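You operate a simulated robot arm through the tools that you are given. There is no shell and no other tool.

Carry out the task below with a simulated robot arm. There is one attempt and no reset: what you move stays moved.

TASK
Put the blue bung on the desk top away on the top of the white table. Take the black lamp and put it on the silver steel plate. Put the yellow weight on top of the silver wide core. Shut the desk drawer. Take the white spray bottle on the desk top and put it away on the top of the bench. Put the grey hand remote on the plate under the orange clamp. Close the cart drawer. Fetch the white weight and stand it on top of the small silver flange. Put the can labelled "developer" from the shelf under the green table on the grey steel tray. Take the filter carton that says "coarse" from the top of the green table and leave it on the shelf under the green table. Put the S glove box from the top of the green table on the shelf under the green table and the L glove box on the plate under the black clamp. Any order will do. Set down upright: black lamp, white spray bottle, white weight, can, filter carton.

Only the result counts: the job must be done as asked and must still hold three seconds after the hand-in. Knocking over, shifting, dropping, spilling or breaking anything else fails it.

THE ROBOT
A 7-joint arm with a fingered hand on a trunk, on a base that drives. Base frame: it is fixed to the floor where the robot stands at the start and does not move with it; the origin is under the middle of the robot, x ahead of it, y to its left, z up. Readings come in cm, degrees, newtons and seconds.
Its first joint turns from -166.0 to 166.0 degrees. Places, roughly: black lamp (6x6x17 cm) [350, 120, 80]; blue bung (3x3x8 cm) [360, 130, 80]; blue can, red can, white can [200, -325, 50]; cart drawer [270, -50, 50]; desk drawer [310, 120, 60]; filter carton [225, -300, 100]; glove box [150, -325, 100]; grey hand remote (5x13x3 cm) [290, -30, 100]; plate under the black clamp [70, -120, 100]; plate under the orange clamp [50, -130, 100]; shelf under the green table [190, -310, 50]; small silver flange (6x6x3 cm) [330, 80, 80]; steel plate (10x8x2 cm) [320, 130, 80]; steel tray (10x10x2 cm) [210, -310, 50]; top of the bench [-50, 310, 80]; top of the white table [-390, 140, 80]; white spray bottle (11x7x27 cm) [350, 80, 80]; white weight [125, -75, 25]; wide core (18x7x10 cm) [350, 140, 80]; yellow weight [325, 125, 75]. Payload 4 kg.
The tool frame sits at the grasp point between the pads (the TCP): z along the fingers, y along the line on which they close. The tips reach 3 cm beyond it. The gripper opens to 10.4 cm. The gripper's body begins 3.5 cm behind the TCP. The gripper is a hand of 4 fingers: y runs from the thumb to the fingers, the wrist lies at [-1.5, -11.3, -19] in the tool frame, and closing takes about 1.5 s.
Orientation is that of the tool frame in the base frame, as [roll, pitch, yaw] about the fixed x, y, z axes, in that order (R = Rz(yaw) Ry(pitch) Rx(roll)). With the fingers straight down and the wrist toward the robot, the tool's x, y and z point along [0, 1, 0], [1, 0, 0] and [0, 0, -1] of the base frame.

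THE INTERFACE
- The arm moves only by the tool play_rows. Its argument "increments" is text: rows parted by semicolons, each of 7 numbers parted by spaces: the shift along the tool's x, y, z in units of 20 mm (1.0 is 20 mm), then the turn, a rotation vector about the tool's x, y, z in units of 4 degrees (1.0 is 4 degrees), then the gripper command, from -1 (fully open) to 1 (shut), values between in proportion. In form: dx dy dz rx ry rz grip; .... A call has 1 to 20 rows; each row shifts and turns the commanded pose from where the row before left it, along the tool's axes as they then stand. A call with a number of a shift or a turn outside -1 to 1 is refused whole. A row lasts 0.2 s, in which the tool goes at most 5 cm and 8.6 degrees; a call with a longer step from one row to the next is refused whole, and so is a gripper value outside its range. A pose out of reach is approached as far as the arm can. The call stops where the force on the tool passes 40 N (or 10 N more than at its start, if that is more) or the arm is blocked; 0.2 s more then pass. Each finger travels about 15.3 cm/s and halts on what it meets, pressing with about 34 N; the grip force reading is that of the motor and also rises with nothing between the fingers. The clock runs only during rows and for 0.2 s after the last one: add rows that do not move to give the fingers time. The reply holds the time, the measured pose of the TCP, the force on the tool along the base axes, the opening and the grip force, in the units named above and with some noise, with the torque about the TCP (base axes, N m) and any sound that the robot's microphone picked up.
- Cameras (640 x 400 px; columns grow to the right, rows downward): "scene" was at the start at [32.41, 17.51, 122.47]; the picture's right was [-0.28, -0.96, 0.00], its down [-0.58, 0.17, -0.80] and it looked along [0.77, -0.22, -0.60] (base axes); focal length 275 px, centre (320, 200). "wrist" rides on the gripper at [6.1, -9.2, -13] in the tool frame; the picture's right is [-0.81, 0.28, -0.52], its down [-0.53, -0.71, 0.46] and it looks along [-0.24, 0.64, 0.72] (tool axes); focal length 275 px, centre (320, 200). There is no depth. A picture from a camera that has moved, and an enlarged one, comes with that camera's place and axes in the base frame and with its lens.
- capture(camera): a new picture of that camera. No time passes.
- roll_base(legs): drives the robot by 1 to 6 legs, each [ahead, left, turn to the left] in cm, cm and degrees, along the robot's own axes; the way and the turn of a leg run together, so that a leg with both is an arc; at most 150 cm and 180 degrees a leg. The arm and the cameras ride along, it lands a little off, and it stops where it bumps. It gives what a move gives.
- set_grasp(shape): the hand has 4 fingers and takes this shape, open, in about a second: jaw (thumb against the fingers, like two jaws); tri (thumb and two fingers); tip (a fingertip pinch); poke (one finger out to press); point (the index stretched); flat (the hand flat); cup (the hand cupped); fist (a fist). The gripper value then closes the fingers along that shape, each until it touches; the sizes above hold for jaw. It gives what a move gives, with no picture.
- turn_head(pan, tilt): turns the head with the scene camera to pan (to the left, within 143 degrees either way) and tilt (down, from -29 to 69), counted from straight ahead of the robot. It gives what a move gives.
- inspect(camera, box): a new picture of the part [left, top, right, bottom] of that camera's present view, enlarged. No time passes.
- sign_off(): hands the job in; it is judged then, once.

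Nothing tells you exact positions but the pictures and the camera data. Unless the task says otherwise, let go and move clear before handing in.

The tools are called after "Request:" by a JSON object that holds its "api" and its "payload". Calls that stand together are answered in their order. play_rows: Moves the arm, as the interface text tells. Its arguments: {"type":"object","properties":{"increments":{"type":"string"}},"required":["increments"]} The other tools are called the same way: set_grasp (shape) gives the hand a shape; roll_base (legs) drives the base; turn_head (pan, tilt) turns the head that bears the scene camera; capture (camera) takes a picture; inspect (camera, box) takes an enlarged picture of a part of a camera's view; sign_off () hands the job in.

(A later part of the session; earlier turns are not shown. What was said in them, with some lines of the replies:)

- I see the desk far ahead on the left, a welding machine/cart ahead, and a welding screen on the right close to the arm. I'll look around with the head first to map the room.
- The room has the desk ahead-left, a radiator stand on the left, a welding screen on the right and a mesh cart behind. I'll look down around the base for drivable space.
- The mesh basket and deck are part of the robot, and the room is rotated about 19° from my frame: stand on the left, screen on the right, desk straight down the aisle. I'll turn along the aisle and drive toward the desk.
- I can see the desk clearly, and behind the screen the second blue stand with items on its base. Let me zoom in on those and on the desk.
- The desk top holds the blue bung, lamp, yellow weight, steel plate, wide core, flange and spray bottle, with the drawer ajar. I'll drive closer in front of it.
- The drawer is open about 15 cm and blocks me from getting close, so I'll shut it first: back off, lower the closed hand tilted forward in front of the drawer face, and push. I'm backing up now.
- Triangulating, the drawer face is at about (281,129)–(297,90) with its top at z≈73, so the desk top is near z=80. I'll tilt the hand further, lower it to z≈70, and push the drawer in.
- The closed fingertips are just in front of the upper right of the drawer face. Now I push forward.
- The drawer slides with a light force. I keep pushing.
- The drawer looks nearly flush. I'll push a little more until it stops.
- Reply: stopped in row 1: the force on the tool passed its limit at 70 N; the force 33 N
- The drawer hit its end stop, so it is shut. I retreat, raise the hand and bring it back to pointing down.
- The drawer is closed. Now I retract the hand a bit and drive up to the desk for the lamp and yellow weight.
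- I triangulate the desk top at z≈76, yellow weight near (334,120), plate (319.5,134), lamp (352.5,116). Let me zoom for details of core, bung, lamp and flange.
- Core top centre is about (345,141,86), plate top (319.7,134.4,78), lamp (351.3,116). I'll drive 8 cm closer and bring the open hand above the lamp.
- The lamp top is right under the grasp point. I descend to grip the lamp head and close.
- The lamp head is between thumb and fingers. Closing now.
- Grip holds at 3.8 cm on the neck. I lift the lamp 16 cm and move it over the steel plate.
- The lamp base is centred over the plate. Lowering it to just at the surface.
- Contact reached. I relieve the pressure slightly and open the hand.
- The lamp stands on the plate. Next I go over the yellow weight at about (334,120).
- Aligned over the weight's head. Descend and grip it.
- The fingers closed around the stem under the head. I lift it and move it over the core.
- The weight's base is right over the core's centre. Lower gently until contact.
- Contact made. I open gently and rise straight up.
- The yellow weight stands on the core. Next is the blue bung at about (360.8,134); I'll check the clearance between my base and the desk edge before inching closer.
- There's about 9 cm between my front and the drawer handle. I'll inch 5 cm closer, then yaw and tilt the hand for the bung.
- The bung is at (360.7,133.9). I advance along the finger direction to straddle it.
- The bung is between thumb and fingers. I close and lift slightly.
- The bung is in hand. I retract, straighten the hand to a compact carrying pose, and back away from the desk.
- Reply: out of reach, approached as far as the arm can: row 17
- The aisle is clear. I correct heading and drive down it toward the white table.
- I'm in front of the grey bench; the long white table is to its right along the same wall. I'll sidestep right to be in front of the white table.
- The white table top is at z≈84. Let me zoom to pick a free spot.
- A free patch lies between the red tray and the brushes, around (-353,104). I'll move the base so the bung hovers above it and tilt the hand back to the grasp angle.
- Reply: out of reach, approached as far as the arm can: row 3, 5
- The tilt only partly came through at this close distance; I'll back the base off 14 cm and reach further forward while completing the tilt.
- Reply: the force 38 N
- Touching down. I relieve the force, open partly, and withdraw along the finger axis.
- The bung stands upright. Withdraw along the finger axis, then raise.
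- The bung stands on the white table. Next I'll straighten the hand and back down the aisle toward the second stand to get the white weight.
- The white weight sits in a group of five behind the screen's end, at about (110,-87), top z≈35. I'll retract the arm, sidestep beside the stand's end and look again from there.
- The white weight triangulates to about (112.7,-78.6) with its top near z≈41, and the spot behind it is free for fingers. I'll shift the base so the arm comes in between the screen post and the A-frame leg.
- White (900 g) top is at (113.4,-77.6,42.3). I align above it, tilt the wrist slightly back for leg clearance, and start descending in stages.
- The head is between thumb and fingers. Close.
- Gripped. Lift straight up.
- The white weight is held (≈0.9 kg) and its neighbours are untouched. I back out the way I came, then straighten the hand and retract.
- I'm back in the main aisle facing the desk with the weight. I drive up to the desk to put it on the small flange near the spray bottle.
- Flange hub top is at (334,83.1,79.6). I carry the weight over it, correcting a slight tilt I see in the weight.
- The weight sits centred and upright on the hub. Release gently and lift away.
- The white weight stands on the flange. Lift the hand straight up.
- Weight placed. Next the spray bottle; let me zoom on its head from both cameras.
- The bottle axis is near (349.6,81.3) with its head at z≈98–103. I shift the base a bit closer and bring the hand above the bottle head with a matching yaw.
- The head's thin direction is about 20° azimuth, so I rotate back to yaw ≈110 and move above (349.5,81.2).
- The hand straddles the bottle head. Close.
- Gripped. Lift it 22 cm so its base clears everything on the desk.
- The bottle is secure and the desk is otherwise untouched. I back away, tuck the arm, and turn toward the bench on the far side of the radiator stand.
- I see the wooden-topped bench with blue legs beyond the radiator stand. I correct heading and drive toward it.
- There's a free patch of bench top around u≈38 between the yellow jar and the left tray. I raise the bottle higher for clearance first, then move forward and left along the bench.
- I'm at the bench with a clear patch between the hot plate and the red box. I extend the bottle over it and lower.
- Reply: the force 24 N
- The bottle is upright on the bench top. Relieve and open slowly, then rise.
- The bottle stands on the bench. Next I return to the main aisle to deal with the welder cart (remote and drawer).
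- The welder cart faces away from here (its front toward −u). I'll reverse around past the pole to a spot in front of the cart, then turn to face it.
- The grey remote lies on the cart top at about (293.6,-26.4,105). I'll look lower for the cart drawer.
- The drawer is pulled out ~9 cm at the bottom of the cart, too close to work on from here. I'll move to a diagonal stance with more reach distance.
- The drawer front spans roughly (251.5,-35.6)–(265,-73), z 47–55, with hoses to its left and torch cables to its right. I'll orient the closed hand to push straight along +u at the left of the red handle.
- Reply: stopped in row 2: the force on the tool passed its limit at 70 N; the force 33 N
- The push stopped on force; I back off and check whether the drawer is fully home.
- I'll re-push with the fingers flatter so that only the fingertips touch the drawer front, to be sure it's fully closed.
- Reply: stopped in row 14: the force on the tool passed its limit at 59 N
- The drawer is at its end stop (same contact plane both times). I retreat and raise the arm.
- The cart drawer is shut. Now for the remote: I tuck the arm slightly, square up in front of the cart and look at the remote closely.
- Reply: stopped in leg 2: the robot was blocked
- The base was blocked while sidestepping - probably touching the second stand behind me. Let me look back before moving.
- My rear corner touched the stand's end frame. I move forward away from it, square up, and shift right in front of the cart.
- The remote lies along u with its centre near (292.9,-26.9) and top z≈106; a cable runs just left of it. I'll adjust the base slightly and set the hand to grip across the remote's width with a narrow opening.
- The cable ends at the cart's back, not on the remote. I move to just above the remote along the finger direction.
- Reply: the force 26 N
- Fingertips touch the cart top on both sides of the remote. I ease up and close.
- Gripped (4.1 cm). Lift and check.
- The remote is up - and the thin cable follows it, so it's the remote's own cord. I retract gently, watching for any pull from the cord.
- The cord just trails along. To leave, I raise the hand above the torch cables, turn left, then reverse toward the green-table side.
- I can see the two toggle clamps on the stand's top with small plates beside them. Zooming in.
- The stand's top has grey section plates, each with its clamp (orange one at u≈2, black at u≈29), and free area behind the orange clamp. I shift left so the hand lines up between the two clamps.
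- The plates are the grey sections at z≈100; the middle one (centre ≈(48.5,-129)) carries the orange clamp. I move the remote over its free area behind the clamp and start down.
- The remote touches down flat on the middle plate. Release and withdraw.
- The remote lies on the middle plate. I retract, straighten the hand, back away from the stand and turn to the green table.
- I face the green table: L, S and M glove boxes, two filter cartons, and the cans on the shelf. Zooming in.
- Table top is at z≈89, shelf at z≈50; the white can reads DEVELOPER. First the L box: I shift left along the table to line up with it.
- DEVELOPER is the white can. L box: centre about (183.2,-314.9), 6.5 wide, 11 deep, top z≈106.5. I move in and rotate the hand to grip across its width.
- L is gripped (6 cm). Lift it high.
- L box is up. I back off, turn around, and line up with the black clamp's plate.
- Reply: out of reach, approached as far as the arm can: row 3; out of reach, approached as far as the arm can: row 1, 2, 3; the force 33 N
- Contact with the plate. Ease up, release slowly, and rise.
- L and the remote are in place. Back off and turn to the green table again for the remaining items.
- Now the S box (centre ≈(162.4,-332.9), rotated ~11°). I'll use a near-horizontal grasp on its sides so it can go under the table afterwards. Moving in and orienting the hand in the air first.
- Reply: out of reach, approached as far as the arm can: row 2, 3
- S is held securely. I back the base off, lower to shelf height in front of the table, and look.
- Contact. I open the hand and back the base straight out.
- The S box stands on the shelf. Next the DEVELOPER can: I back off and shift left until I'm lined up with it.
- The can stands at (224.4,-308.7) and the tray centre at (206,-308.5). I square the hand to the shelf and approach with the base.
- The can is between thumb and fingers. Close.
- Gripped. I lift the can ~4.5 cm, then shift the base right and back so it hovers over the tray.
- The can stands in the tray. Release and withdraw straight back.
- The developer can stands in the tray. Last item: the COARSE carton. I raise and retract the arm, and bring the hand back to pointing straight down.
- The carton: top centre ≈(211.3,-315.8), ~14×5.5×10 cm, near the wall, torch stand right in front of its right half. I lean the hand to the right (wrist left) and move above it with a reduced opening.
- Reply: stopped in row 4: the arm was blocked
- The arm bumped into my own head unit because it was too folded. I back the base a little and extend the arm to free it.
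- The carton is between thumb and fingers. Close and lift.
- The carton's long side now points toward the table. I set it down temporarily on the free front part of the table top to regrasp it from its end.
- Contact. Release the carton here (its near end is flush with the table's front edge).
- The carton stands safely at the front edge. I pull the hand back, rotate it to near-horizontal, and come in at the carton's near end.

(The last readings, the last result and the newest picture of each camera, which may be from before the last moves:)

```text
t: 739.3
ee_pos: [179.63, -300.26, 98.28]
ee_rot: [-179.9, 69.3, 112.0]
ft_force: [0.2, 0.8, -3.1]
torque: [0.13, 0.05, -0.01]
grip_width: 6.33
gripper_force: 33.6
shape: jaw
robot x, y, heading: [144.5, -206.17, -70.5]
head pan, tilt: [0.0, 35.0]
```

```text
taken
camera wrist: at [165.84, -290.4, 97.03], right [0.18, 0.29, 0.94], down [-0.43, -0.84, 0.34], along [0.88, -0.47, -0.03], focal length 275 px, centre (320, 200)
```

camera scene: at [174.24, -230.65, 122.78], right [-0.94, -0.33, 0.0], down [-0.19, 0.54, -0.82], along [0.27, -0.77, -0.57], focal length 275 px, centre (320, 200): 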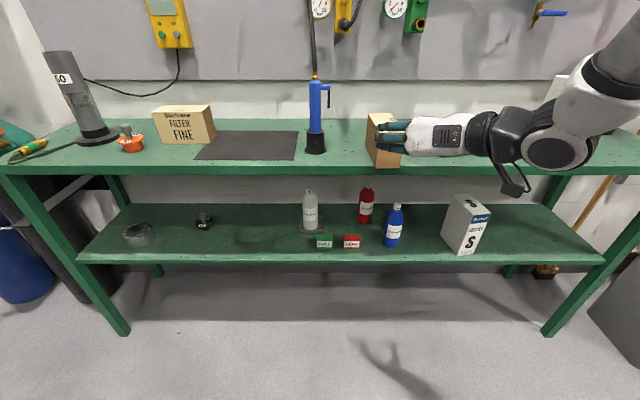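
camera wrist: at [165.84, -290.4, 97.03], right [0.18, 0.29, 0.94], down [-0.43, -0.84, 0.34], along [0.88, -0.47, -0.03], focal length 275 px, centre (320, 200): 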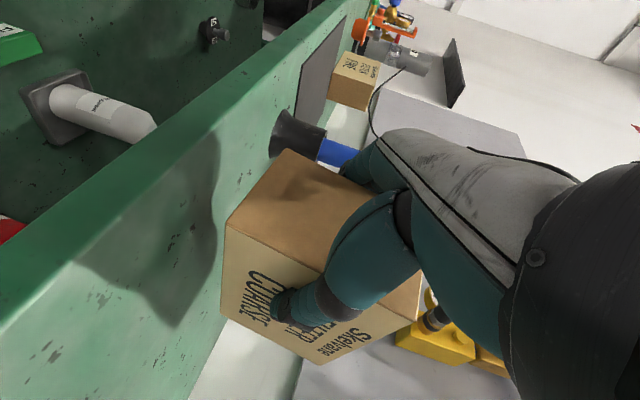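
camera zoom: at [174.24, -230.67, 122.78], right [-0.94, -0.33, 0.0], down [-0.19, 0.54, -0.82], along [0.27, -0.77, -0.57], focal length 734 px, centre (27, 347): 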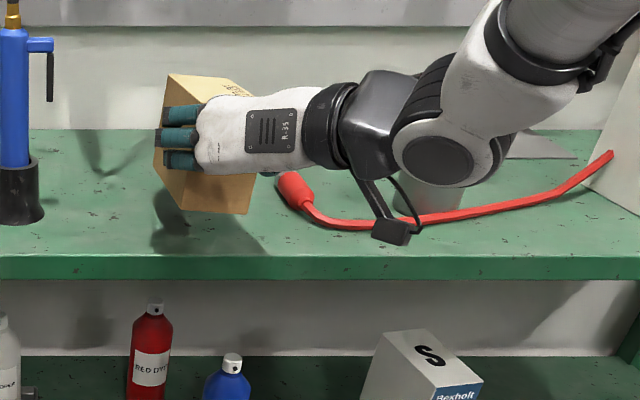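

The carton is held at its end. I back out, shift right to the free stretch of shelf beyond the S box, and lower to shelf height.

Request:
{"api": "roll_base", "payload": {"legs": [[-27, 0, 0], [0, -52, 0]]}}

Request:
{"api": "play_rows", "payload": {"increments": "0.936 0 0.352 0 0 0 1; 0.936 0 0.352 0 0 0 1; 0.936 0 0.352 0 0 0 1; 0.936 0 0.352 0 0 0 1; 0.936 0 0.352 0 0 0 1; 0.936 0 0.352 0 0 0 1; 0.936 0 0.352 0 0 0 1; 0.936 0 0.352 0 0 0 1; 0.936 0 0.352 0 0 0 1; 0.936 0 0.352 0 0 0 1; 0.936 0 0.352 0 0 0 1; 0.936 0 0.352 0 0 0 1; 0.936 0 0.352 0 0 0 1; 0.936 0 0.352 0 0 0 1; 0.936 0 0.352 0 0 0 1; 0.936 0 0.352 0 0 0 1; 0.936 0 0.352 0 0 0 1; 0.936 0 0.352 0 0 0 1; 0.936 0 0.352 0 0 0 1; 0 0 0 0 0 0 1"}}

Request:
{"api": "capture", "payload": {"camera": "scene"}}

Request:
{"api": "capture", "payload": {"camera": "wrist"}}

```text
t: 743.8
ee_pos: [123.53, -292.53, 98.22]
ee_rot: [-179.7, 69.3, 113.0]
ft_force: [0.5, 0.5, -3.8]
torque: [0.13, 0.04, 0.0]
grip_width: 6.33
gripper_force: 33.7
shape: jaw
robot x, y, heading: [86.95, -198.91, -69.5]
head pan, tilt: [0.0, 35.0]
```

```text
t: 748.0
ee_pos: [123.42, -292.5, 60.21]
ee_rot: [-179.7, 69.2, 113.1]
ft_force: [-0.1, 0.9, -2.0]
torque: [0.13, 0.04, 0.03]
grip_width: 6.3
gripper_force: 33.8
shape: jaw
robot x, y, heading: [86.63, -198.93, -69.8]
head pan, tilt: [0.0, 35.0]
```

```text
taken
camera scene: at [116.98, -222.98, 122.78], right [-0.94, -0.35, 0.0], down [-0.2, 0.54, -0.82], along [0.28, -0.77, -0.57], focal length 275 px, centre (320, 200)
```

scene: 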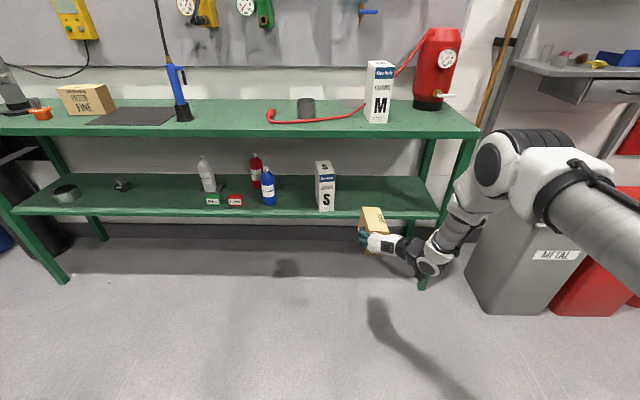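

```text
taken
camera wrist: at [109.5, -282.83, 59.01], right [0.18, 0.29, 0.94], down [-0.42, -0.84, 0.34], along [0.89, -0.45, -0.03], focal length 275 px, centre (320, 200)
```

wrist: 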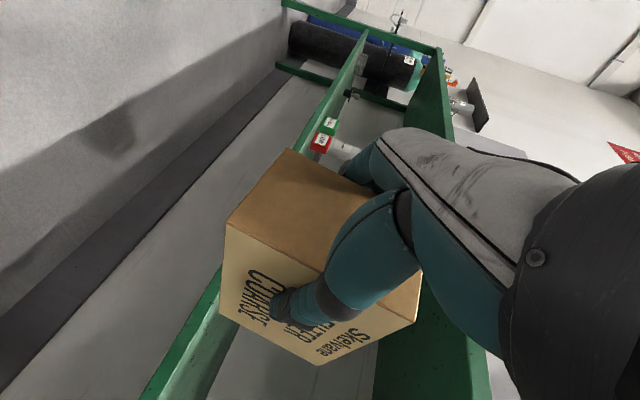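

Request:
{"api": "roll_base", "payload": {"legs": [[22, 0, 0]]}}

Request:
{"api": "inspect", "payload": {"camera": "scene", "box": [290, 130, 510, 290]}}

Request:
{"api": "capture", "payload": {"camera": "wrist"}}

```text
t: 749.7
ee_pos: [131.52, -313.43, 60.09]
ee_rot: [-179.6, 69.3, 113.3]
ft_force: [0.8, -0.5, -2.0]
torque: [0.15, 0.04, 0.01]
grip_width: 6.29
gripper_force: 34.0
shape: jaw
robot x, y, heading: [94.42, -220.23, -69.4]
head pan, tilt: [0.0, 35.0]
```

```text
2.50 times, centred on (400, 210) of scene
camera zoom: at [124.84, -243.94, 122.78], right [-0.94, -0.35, 0.0], down [-0.2, 0.54, -0.82], along [0.29, -0.77, -0.57], focal length 688 px, centre (120, 175)
```

zoom: 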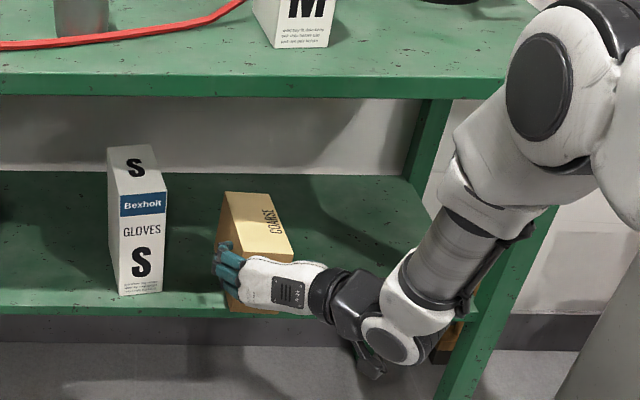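

```text
taken
camera wrist: at [117.47, -303.8, 59.01], right [0.18, 0.29, 0.94], down [-0.42, -0.84, 0.34], along [0.89, -0.45, -0.03], focal length 275 px, centre (320, 200)
```

wrist: 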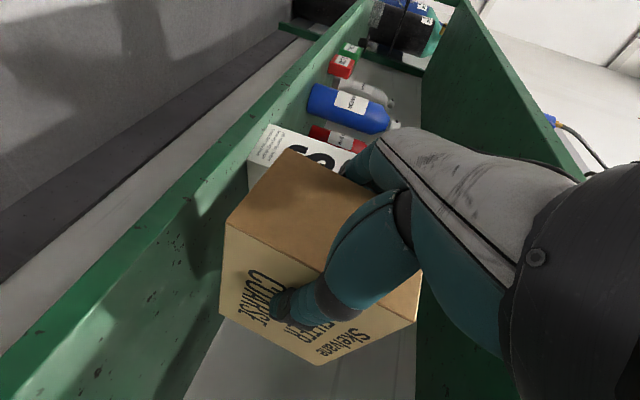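

Request:
{"api": "roll_base", "payload": {"legs": [[9, 0, 0]]}}

Request:
{"api": "play_rows", "payload": {"increments": "0.47 0 0.176 0 0 0 1; 0.47 0 0.176 0 0 0 1; 0.28 0 0.106 0 0 0 1; 0 0 0 0 0 0 1"}}

Request:
{"api": "inspect", "payload": {"camera": "scene", "box": [290, 130, 510, 290]}}

Request:
{"api": "capture", "payload": {"camera": "wrist"}}

```text
t: 750.8
ee_pos: [134.55, -321.93, 60.18]
ee_rot: [-179.7, 69.3, 113.2]
ft_force: [-0.2, 0.8, -3.3]
torque: [0.13, 0.02, 0.0]
grip_width: 6.34
gripper_force: 33.8
shape: jaw
robot x, y, heading: [97.8, -228.69, -69.6]
head pan, tilt: [0.0, 35.0]
```

```text
t: 751.8
ee_pos: [134.61, -321.89, 57.53]
ee_rot: [-179.8, 69.3, 113.1]
ft_force: [0.8, 0.4, -3.9]
torque: [0.09, 0.07, 0.01]
grip_width: 6.33
gripper_force: 33.8
shape: jaw
robot x, y, heading: [98.05, -228.76, -69.5]
head pan, tilt: [0.0, 35.0]
```

```text
2.50 times, centred on (400, 210) of scene
camera zoom: at [127.95, -252.47, 122.78], right [-0.94, -0.35, 0.0], down [-0.2, 0.54, -0.82], along [0.28, -0.77, -0.57], focal length 688 px, centre (120, 175)
```

zoom: 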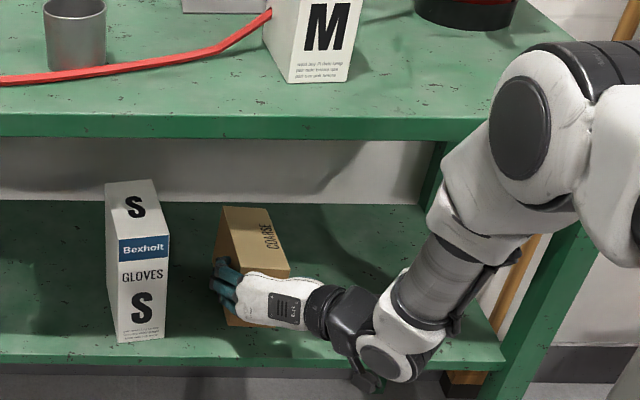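

```text
taken
camera wrist: at [120.54, -312.28, 56.37], right [0.18, 0.29, 0.94], down [-0.42, -0.84, 0.34], along [0.89, -0.45, -0.03], focal length 275 px, centre (320, 200)
```

wrist: 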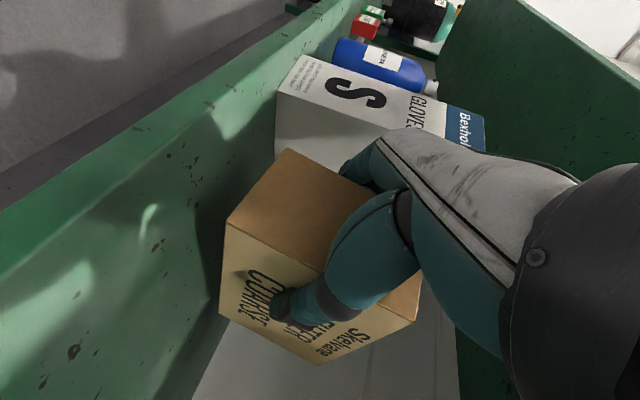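

Request:
{"api": "play_rows", "payload": {"increments": "0.28 0 0.106 0 0 0 1; 0.19 0 0.07 0 0 0 1; 0.14 0 0.053 0 0 0 1; 0.14 0 0.053 0 0 0 1; 0 0 0 0 0 0 1"}}

Request:
{"api": "inspect", "payload": {"camera": "scene", "box": [320, 180, 440, 290]}}

```text
t: 753.0
ee_pos: [134.37, -322.0, 55.97]
ee_rot: [-179.8, 69.3, 113.1]
ft_force: [0.2, -0.2, -2.7]
torque: [0.11, 0.05, -0.03]
grip_width: 6.35
gripper_force: 33.8
shape: jaw
robot x, y, heading: [97.79, -228.58, -69.6]
head pan, tilt: [0.0, 35.0]
```

```text
3.64 times, centred on (380, 235) of scene
camera zoom: at [127.95, -252.47, 122.78], right [-0.94, -0.35, 0.0], down [-0.2, 0.54, -0.82], along [0.28, -0.77, -0.57], focal length 1001 px, centre (102, 73)
```

zoom: 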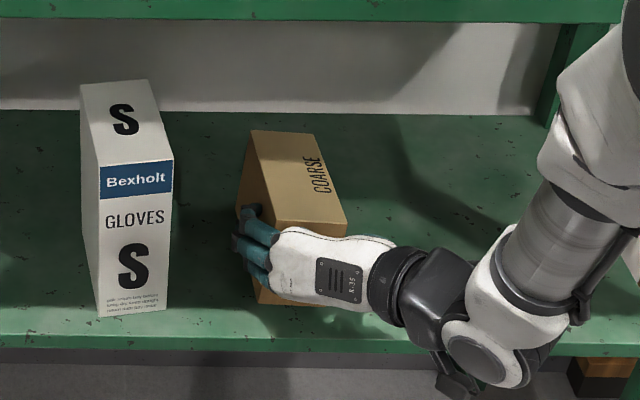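

Request:
{"api": "play_rows", "payload": {"increments": "0.14 0 0.053 0 0 0 1; 0.14 0 0.053 0 0 0 1; 0.14 0 0.053 0 0 0 1; 0 0 0 0 0 0 1"}}

Request:
{"api": "play_rows", "payload": {"increments": "0.14 0 0.053 0 0 0 1; 0.14 0 0.053 0 0 0 1; 0 0 0 0 0 0 1"}}

```text
t: 754.0
ee_pos: [134.62, -322.04, 55.01]
ee_rot: [-179.5, 69.3, 113.3]
ft_force: [1.0, 1.5, -0.5]
torque: [-0.15, -0.03, 0.06]
grip_width: 6.28
gripper_force: 34.0
shape: jaw
robot x, y, heading: [97.65, -228.47, -69.6]
head pan, tilt: [0.0, 35.0]
```

```text
t: 754.8
ee_pos: [134.54, -322.13, 54.54]
ee_rot: [-179.5, 69.3, 113.4]
ft_force: [0.1, 1.1, 1.4]
torque: [-0.33, 0.01, 0.06]
grip_width: 6.28
gripper_force: 33.7
shape: jaw
robot x, y, heading: [97.74, -228.56, -69.6]
head pan, tilt: [0.0, 35.0]
```

Request:
{"api": "inspect", "payload": {"camera": "scene", "box": [320, 180, 440, 290]}}

Request:
{"api": "capture", "payload": {"camera": "wrist"}}

```text
3.64 times, centred on (380, 235) of scene
camera zoom: at [127.95, -252.45, 122.79], right [-0.94, -0.35, 0.0], down [-0.2, 0.54, -0.82], along [0.29, -0.77, -0.57], focal length 1001 px, centre (102, 73)
```

zoom: 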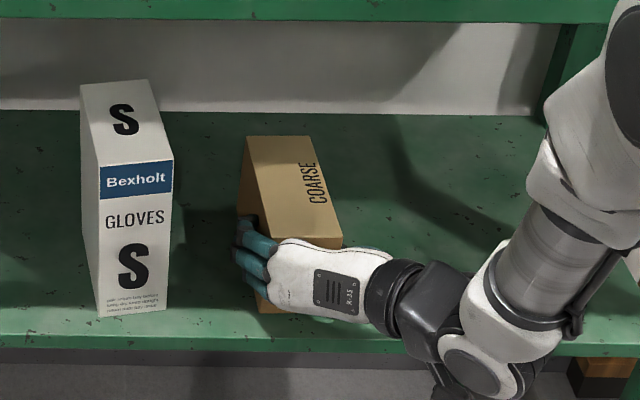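

```text
taken
camera wrist: at [120.5, -312.38, 53.3], right [0.18, 0.29, 0.94], down [-0.42, -0.84, 0.34], along [0.89, -0.45, -0.03], focal length 275 px, centre (320, 200)
```

wrist: 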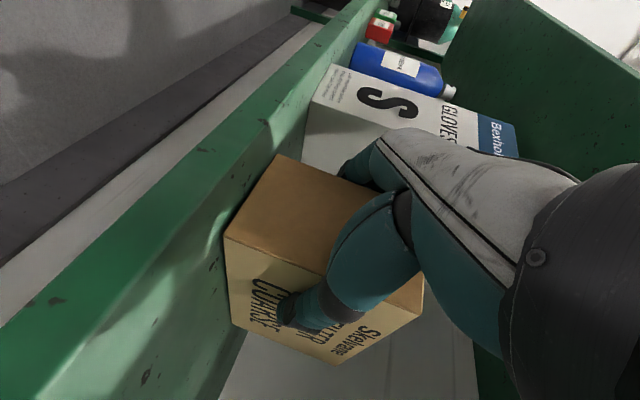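

Request:
{"api": "play_rows", "payload": {"increments": "0.1 0 0.038 0 0 0 1; 0.1 0 0.038 0 0 0 1; 0 0 0 0 0 0 1"}}

Request:
{"api": "play_rows", "payload": {"increments": "0.1 0 0.038 0 0 0 1; 0.1 0 0.038 0 0 0 1; 0 0 0 0 0 0 1"}}

Request:
{"api": "inspect", "payload": {"camera": "scene", "box": [320, 180, 440, 290]}}

```text
t: 755.6
ee_pos: [134.54, -322.1, 54.3]
ee_rot: [-179.6, 69.3, 113.3]
ft_force: [0.5, 3.0, 6.0]
torque: [-0.33, 0.0, -0.02]
grip_width: 6.24
gripper_force: 34.0
shape: jaw
robot x, y, heading: [97.56, -228.78, -69.9]
head pan, tilt: [0.0, 35.0]
```

```text
t: 756.4
ee_pos: [134.53, -322.06, 54.02]
ee_rot: [179.9, 69.5, 112.8]
ft_force: [-2.0, 5.5, 22.3]
torque: [-0.41, -0.29, -0.07]
grip_width: 6.22
gripper_force: 34.4
shape: jaw
robot x, y, heading: [97.38, -228.51, -69.6]
head pan, tilt: [0.0, 35.0]
```

```text
3.64 times, centred on (380, 235) of scene
camera zoom: at [127.91, -252.36, 122.81], right [-0.94, -0.35, 0.0], down [-0.2, 0.54, -0.82], along [0.29, -0.77, -0.57], focal length 1001 px, centre (102, 73)
```

zoom: 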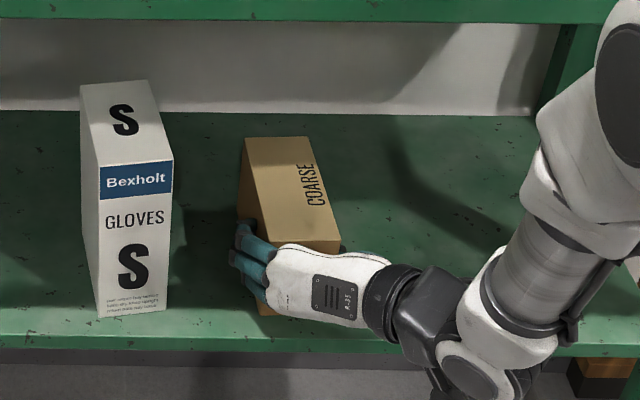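

The carton is firmly down on the shelf. Ease, open, and withdraw.

Request:
{"api": "play_rows", "payload": {"increments": "-0.12 0 -0.045 0 0 0 1; 0 0 0 0 0 0 0.6; 0 0 0 0 0 0 0.3; 0 0 0 0 0 0 0; 0 0 0 0 0 0 -0.3; 0 0 0 0 0 0 -0.6; 0 0 0 0 0 0 -0.9; 0 0 0 0 0 0 -1; 0 0 0 0 0 0 -1"}}

Request:
{"api": "play_rows", "payload": {"increments": "0.33 0 -0.93 0 0 0 -1; 0.33 0 -0.93 0 0 0 -1; 0.25 0 -0.93 0 0 0 -1; 0.2 0 -0.93 0 0 0 -1; 0.2 0 -0.93 0 0 0 -1; 0 0 0 0 0 0 -1"}}

Request:
{"api": "capture", "payload": {"camera": "scene"}}

Request:
{"api": "inspect", "payload": {"camera": "scene", "box": [300, 160, 440, 290]}}

```text
t: 758.4
ee_pos: [134.48, -322.0, 53.86]
ee_rot: [-179.8, 69.3, 113.1]
ft_force: [0.0, 0.1, -0.2]
torque: [0.0, -0.03, 0.01]
grip_width: 10.41
gripper_force: 0.0
shape: jaw
robot x, y, heading: [97.75, -228.33, -69.8]
head pan, tilt: [0.0, 35.0]
```

```text
t: 759.8
ee_pos: [130.77, -313.08, 54.68]
ee_rot: [-179.5, 69.3, 113.4]
ft_force: [-0.3, 0.4, -0.4]
torque: [0.03, 0.02, 0.02]
grip_width: 10.37
gripper_force: 0.1
shape: jaw
robot x, y, heading: [97.64, -228.51, -69.6]
head pan, tilt: [0.0, 35.0]
```

```text
taken
camera scene: at [127.95, -252.46, 122.78], right [-0.94, -0.35, 0.0], down [-0.2, 0.54, -0.82], along [0.28, -0.77, -0.57], focal length 275 px, centre (320, 200)
```

scene: 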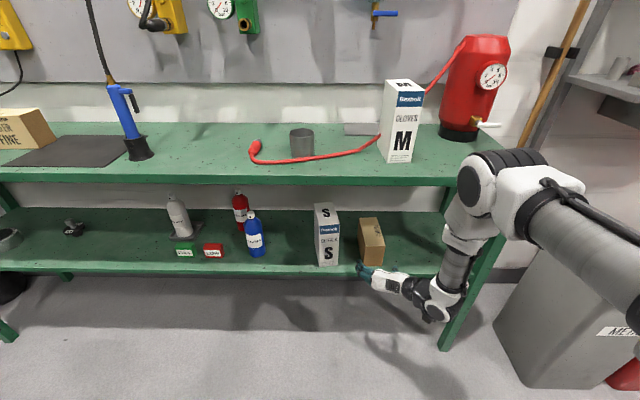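

```text
3.08 times, centred on (370, 225) of scene
camera zoom: at [127.95, -252.46, 122.78], right [-0.94, -0.35, 0.0], down [-0.2, 0.54, -0.82], along [0.28, -0.77, -0.57], focal length 847 px, centre (166, 123)
```

zoom: 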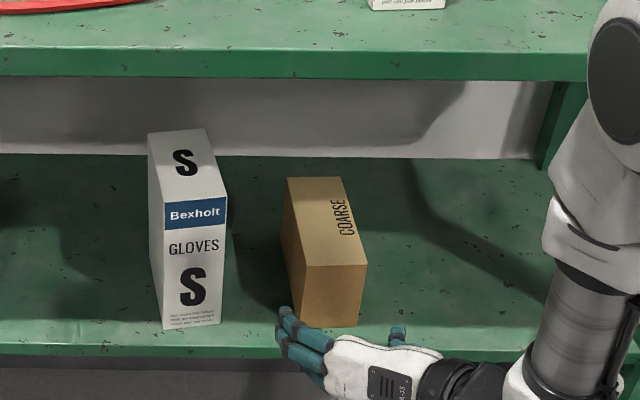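

The carton stands upright on the shelf. I withdraw fully and take a last look around.

Request:
{"api": "roll_base", "payload": {"legs": [[-20, 0, 0]]}}

Request:
{"api": "capture", "payload": {"camera": "scene"}}

Request:
{"api": "turn_head", "payload": {"pan": 143, "tilt": 25}}

Request:
{"api": "capture", "payload": {"camera": "scene"}}

Request:
{"api": "turn_head", "payload": {"pan": -143, "tilt": 25}}

Request:
{"api": "capture", "payload": {"camera": "scene"}}

```text
t: 761.4
ee_pos: [124.18, -294.02, 54.75]
ee_rot: [-179.8, 69.3, 113.2]
ft_force: [0.5, 0.7, -0.6]
torque: [-0.01, 0.0, -0.01]
grip_width: 10.38
gripper_force: 0.0
shape: jaw
robot x, y, heading: [90.67, -209.99, -69.3]
head pan, tilt: [0.0, 35.0]
```

```text
taken
camera scene: at [120.98, -233.4, 122.78], right [-0.94, -0.35, 0.0], down [-0.2, 0.54, -0.82], along [0.29, -0.77, -0.57], focal length 275 px, centre (320, 200)
```

scene: 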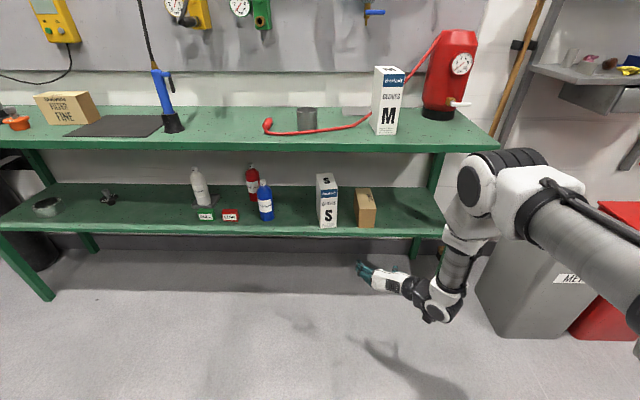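

```text
t: 763.7
ee_pos: [124.08, -294.09, 54.66]
ee_rot: [-179.8, 69.3, 113.3]
ft_force: [-0.1, 0.9, -0.3]
torque: [0.0, 0.01, -0.01]
grip_width: 10.39
gripper_force: 0.0
shape: jaw
robot x, y, heading: [90.26, -209.55, -69.2]
head pan, tilt: [143.0, 25.0]
```

```text
taken
camera scene: at [120.48, -216.32, 124.36], right [0.96, -0.28, 0.0], down [-0.12, -0.41, -0.91], along [0.26, 0.87, -0.42], focal length 275 px, centre (320, 200)
```

scene: 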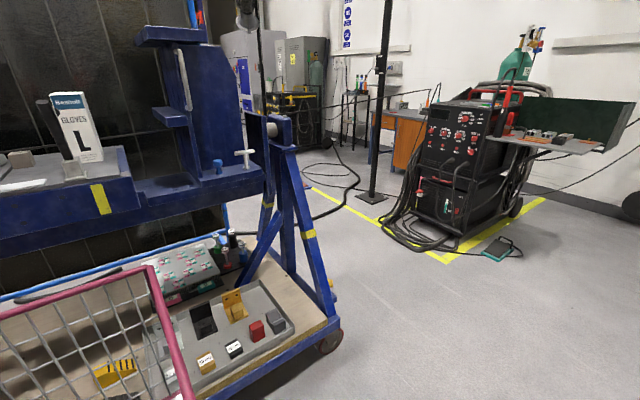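

```text
t: 767.6
ee_pos: [124.16, -294.17, 54.87]
ee_rot: [-179.8, 69.3, 113.3]
ft_force: [-0.2, -0.3, 0.5]
torque: [-0.02, 0.0, 0.01]
grip_width: 10.36
gripper_force: 0.1
shape: jaw
robot x, y, heading: [90.37, -209.93, -69.5]
head pan, tilt: [-143.0, 25.0]
```

```text
taken
camera scene: at [110.1, -220.22, 124.36], right [0.54, 0.84, 0.0], down [0.36, -0.23, -0.91], along [-0.77, 0.49, -0.42], focal length 275 px, centre (320, 200)
```

scene: 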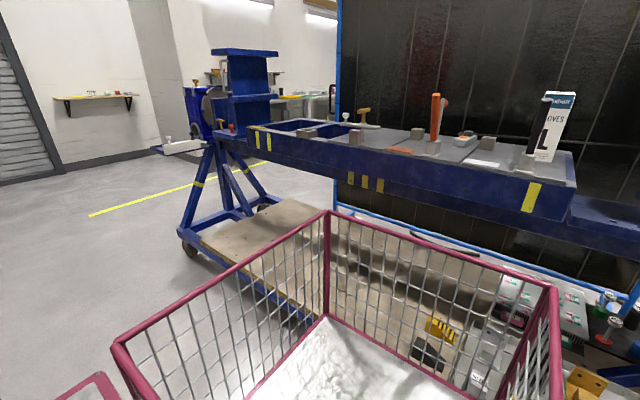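

Request:
{"api": "turn_head", "payload": {"pan": 143, "tilt": 25}}

Request:
{"api": "inspect", "payload": {"camera": "scene", "box": [320, 60, 520, 260]}}

Request:
{"api": "inspect", "payload": {"camera": "scene", "box": [0, 60, 300, 280]}}

```text
t: 771.5
ee_pos: [124.09, -294.06, 54.69]
ee_rot: [-179.8, 69.3, 113.4]
ft_force: [-0.7, 0.4, 0.4]
torque: [0.02, -0.02, -0.02]
grip_width: 10.38
gripper_force: 0.0
shape: jaw
robot x, y, heading: [90.68, -209.77, -69.1]
head pan, tilt: [143.0, 25.0]
```

```text
2.00 times, centred on (420, 160) of scene
camera zoom: at [120.48, -216.32, 124.36], right [0.96, -0.28, 0.0], down [-0.12, -0.41, -0.91], along [0.26, 0.87, -0.42], focal length 550 px, centre (120, 280)
```

zoom: 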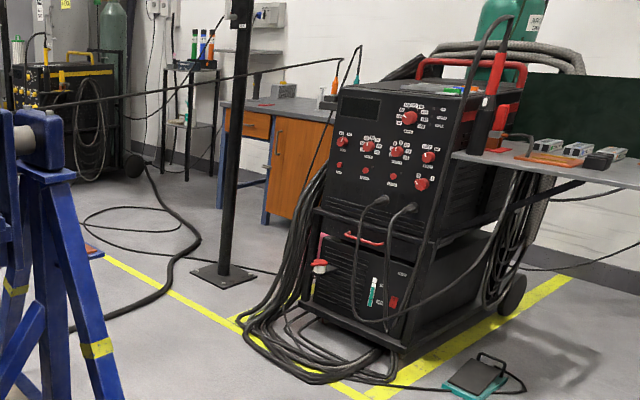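

```text
1.82 times, centred on (150, 170) of scene
camera zoom: at [120.48, -216.32, 124.36], right [0.96, -0.28, 0.0], down [-0.12, -0.41, -0.91], along [0.26, 0.87, -0.42], focal length 500 px, centre (629, 254)
```

zoom: 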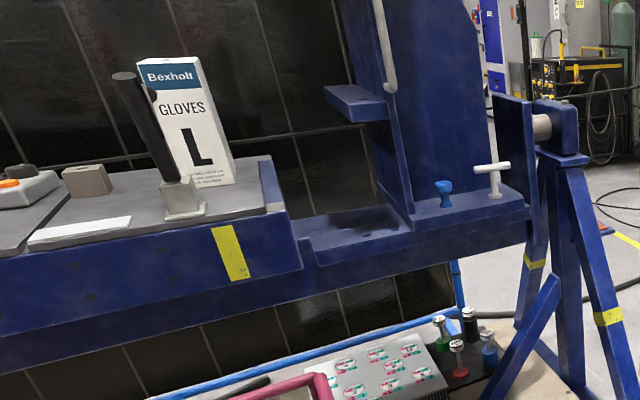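

All the weights on the stand, the L box, the remote and the closed cart drawer look right, the shelf items stand as placed, and the hand is clear. I'm handing in the job.

Request:
{"api": "sign_off", "payload": {}}

```text
The job is handed in.
```

I've handed in the job with every item done as asked and the hand clear of everything. There's no result back yet. I didn't go back to the desk, bench or white table at the end, so those items were last seen when I placed them.

| Task | Result |
|---|---|
| Blue bung | Standing on the white table top, between the red tray and the brushes |
| Black lamp | Upright on the silver steel plate |
| Yellow weight | On top of the wide core |
| Desk drawer | Pushed in until it stopped |
| White spray bottle | Upright on the bench top |
| Grey hand remote | Flat on the grey plate that carries the orange clamp |
| Cart drawer | Pushed in until it stopped |
| White weight (900 g) | Upright on the small silver flange |
| Developer can (the white one) | Upright in the grey steel tray |
| "Coarse" filter carton | Upright on the shelf under the green table |
| S glove box | Standing on the shelf under the green table |
| L glove box | Standing on the grey plate that carries the black clamp |

- **Clamp plates:** I took the "plate under" each clamp to be the large grey plate it is mounted on. The small orange and white pads beside the clamps were left alone.
- **Remote's cord:** the remote is still on its cord, which stretched across the room with it. I felt no pull on it.
- **Bump:** the base once stopped against the end of the second blue stand while sidestepping. The weights on that stand were all still upright when I looked afterwards.
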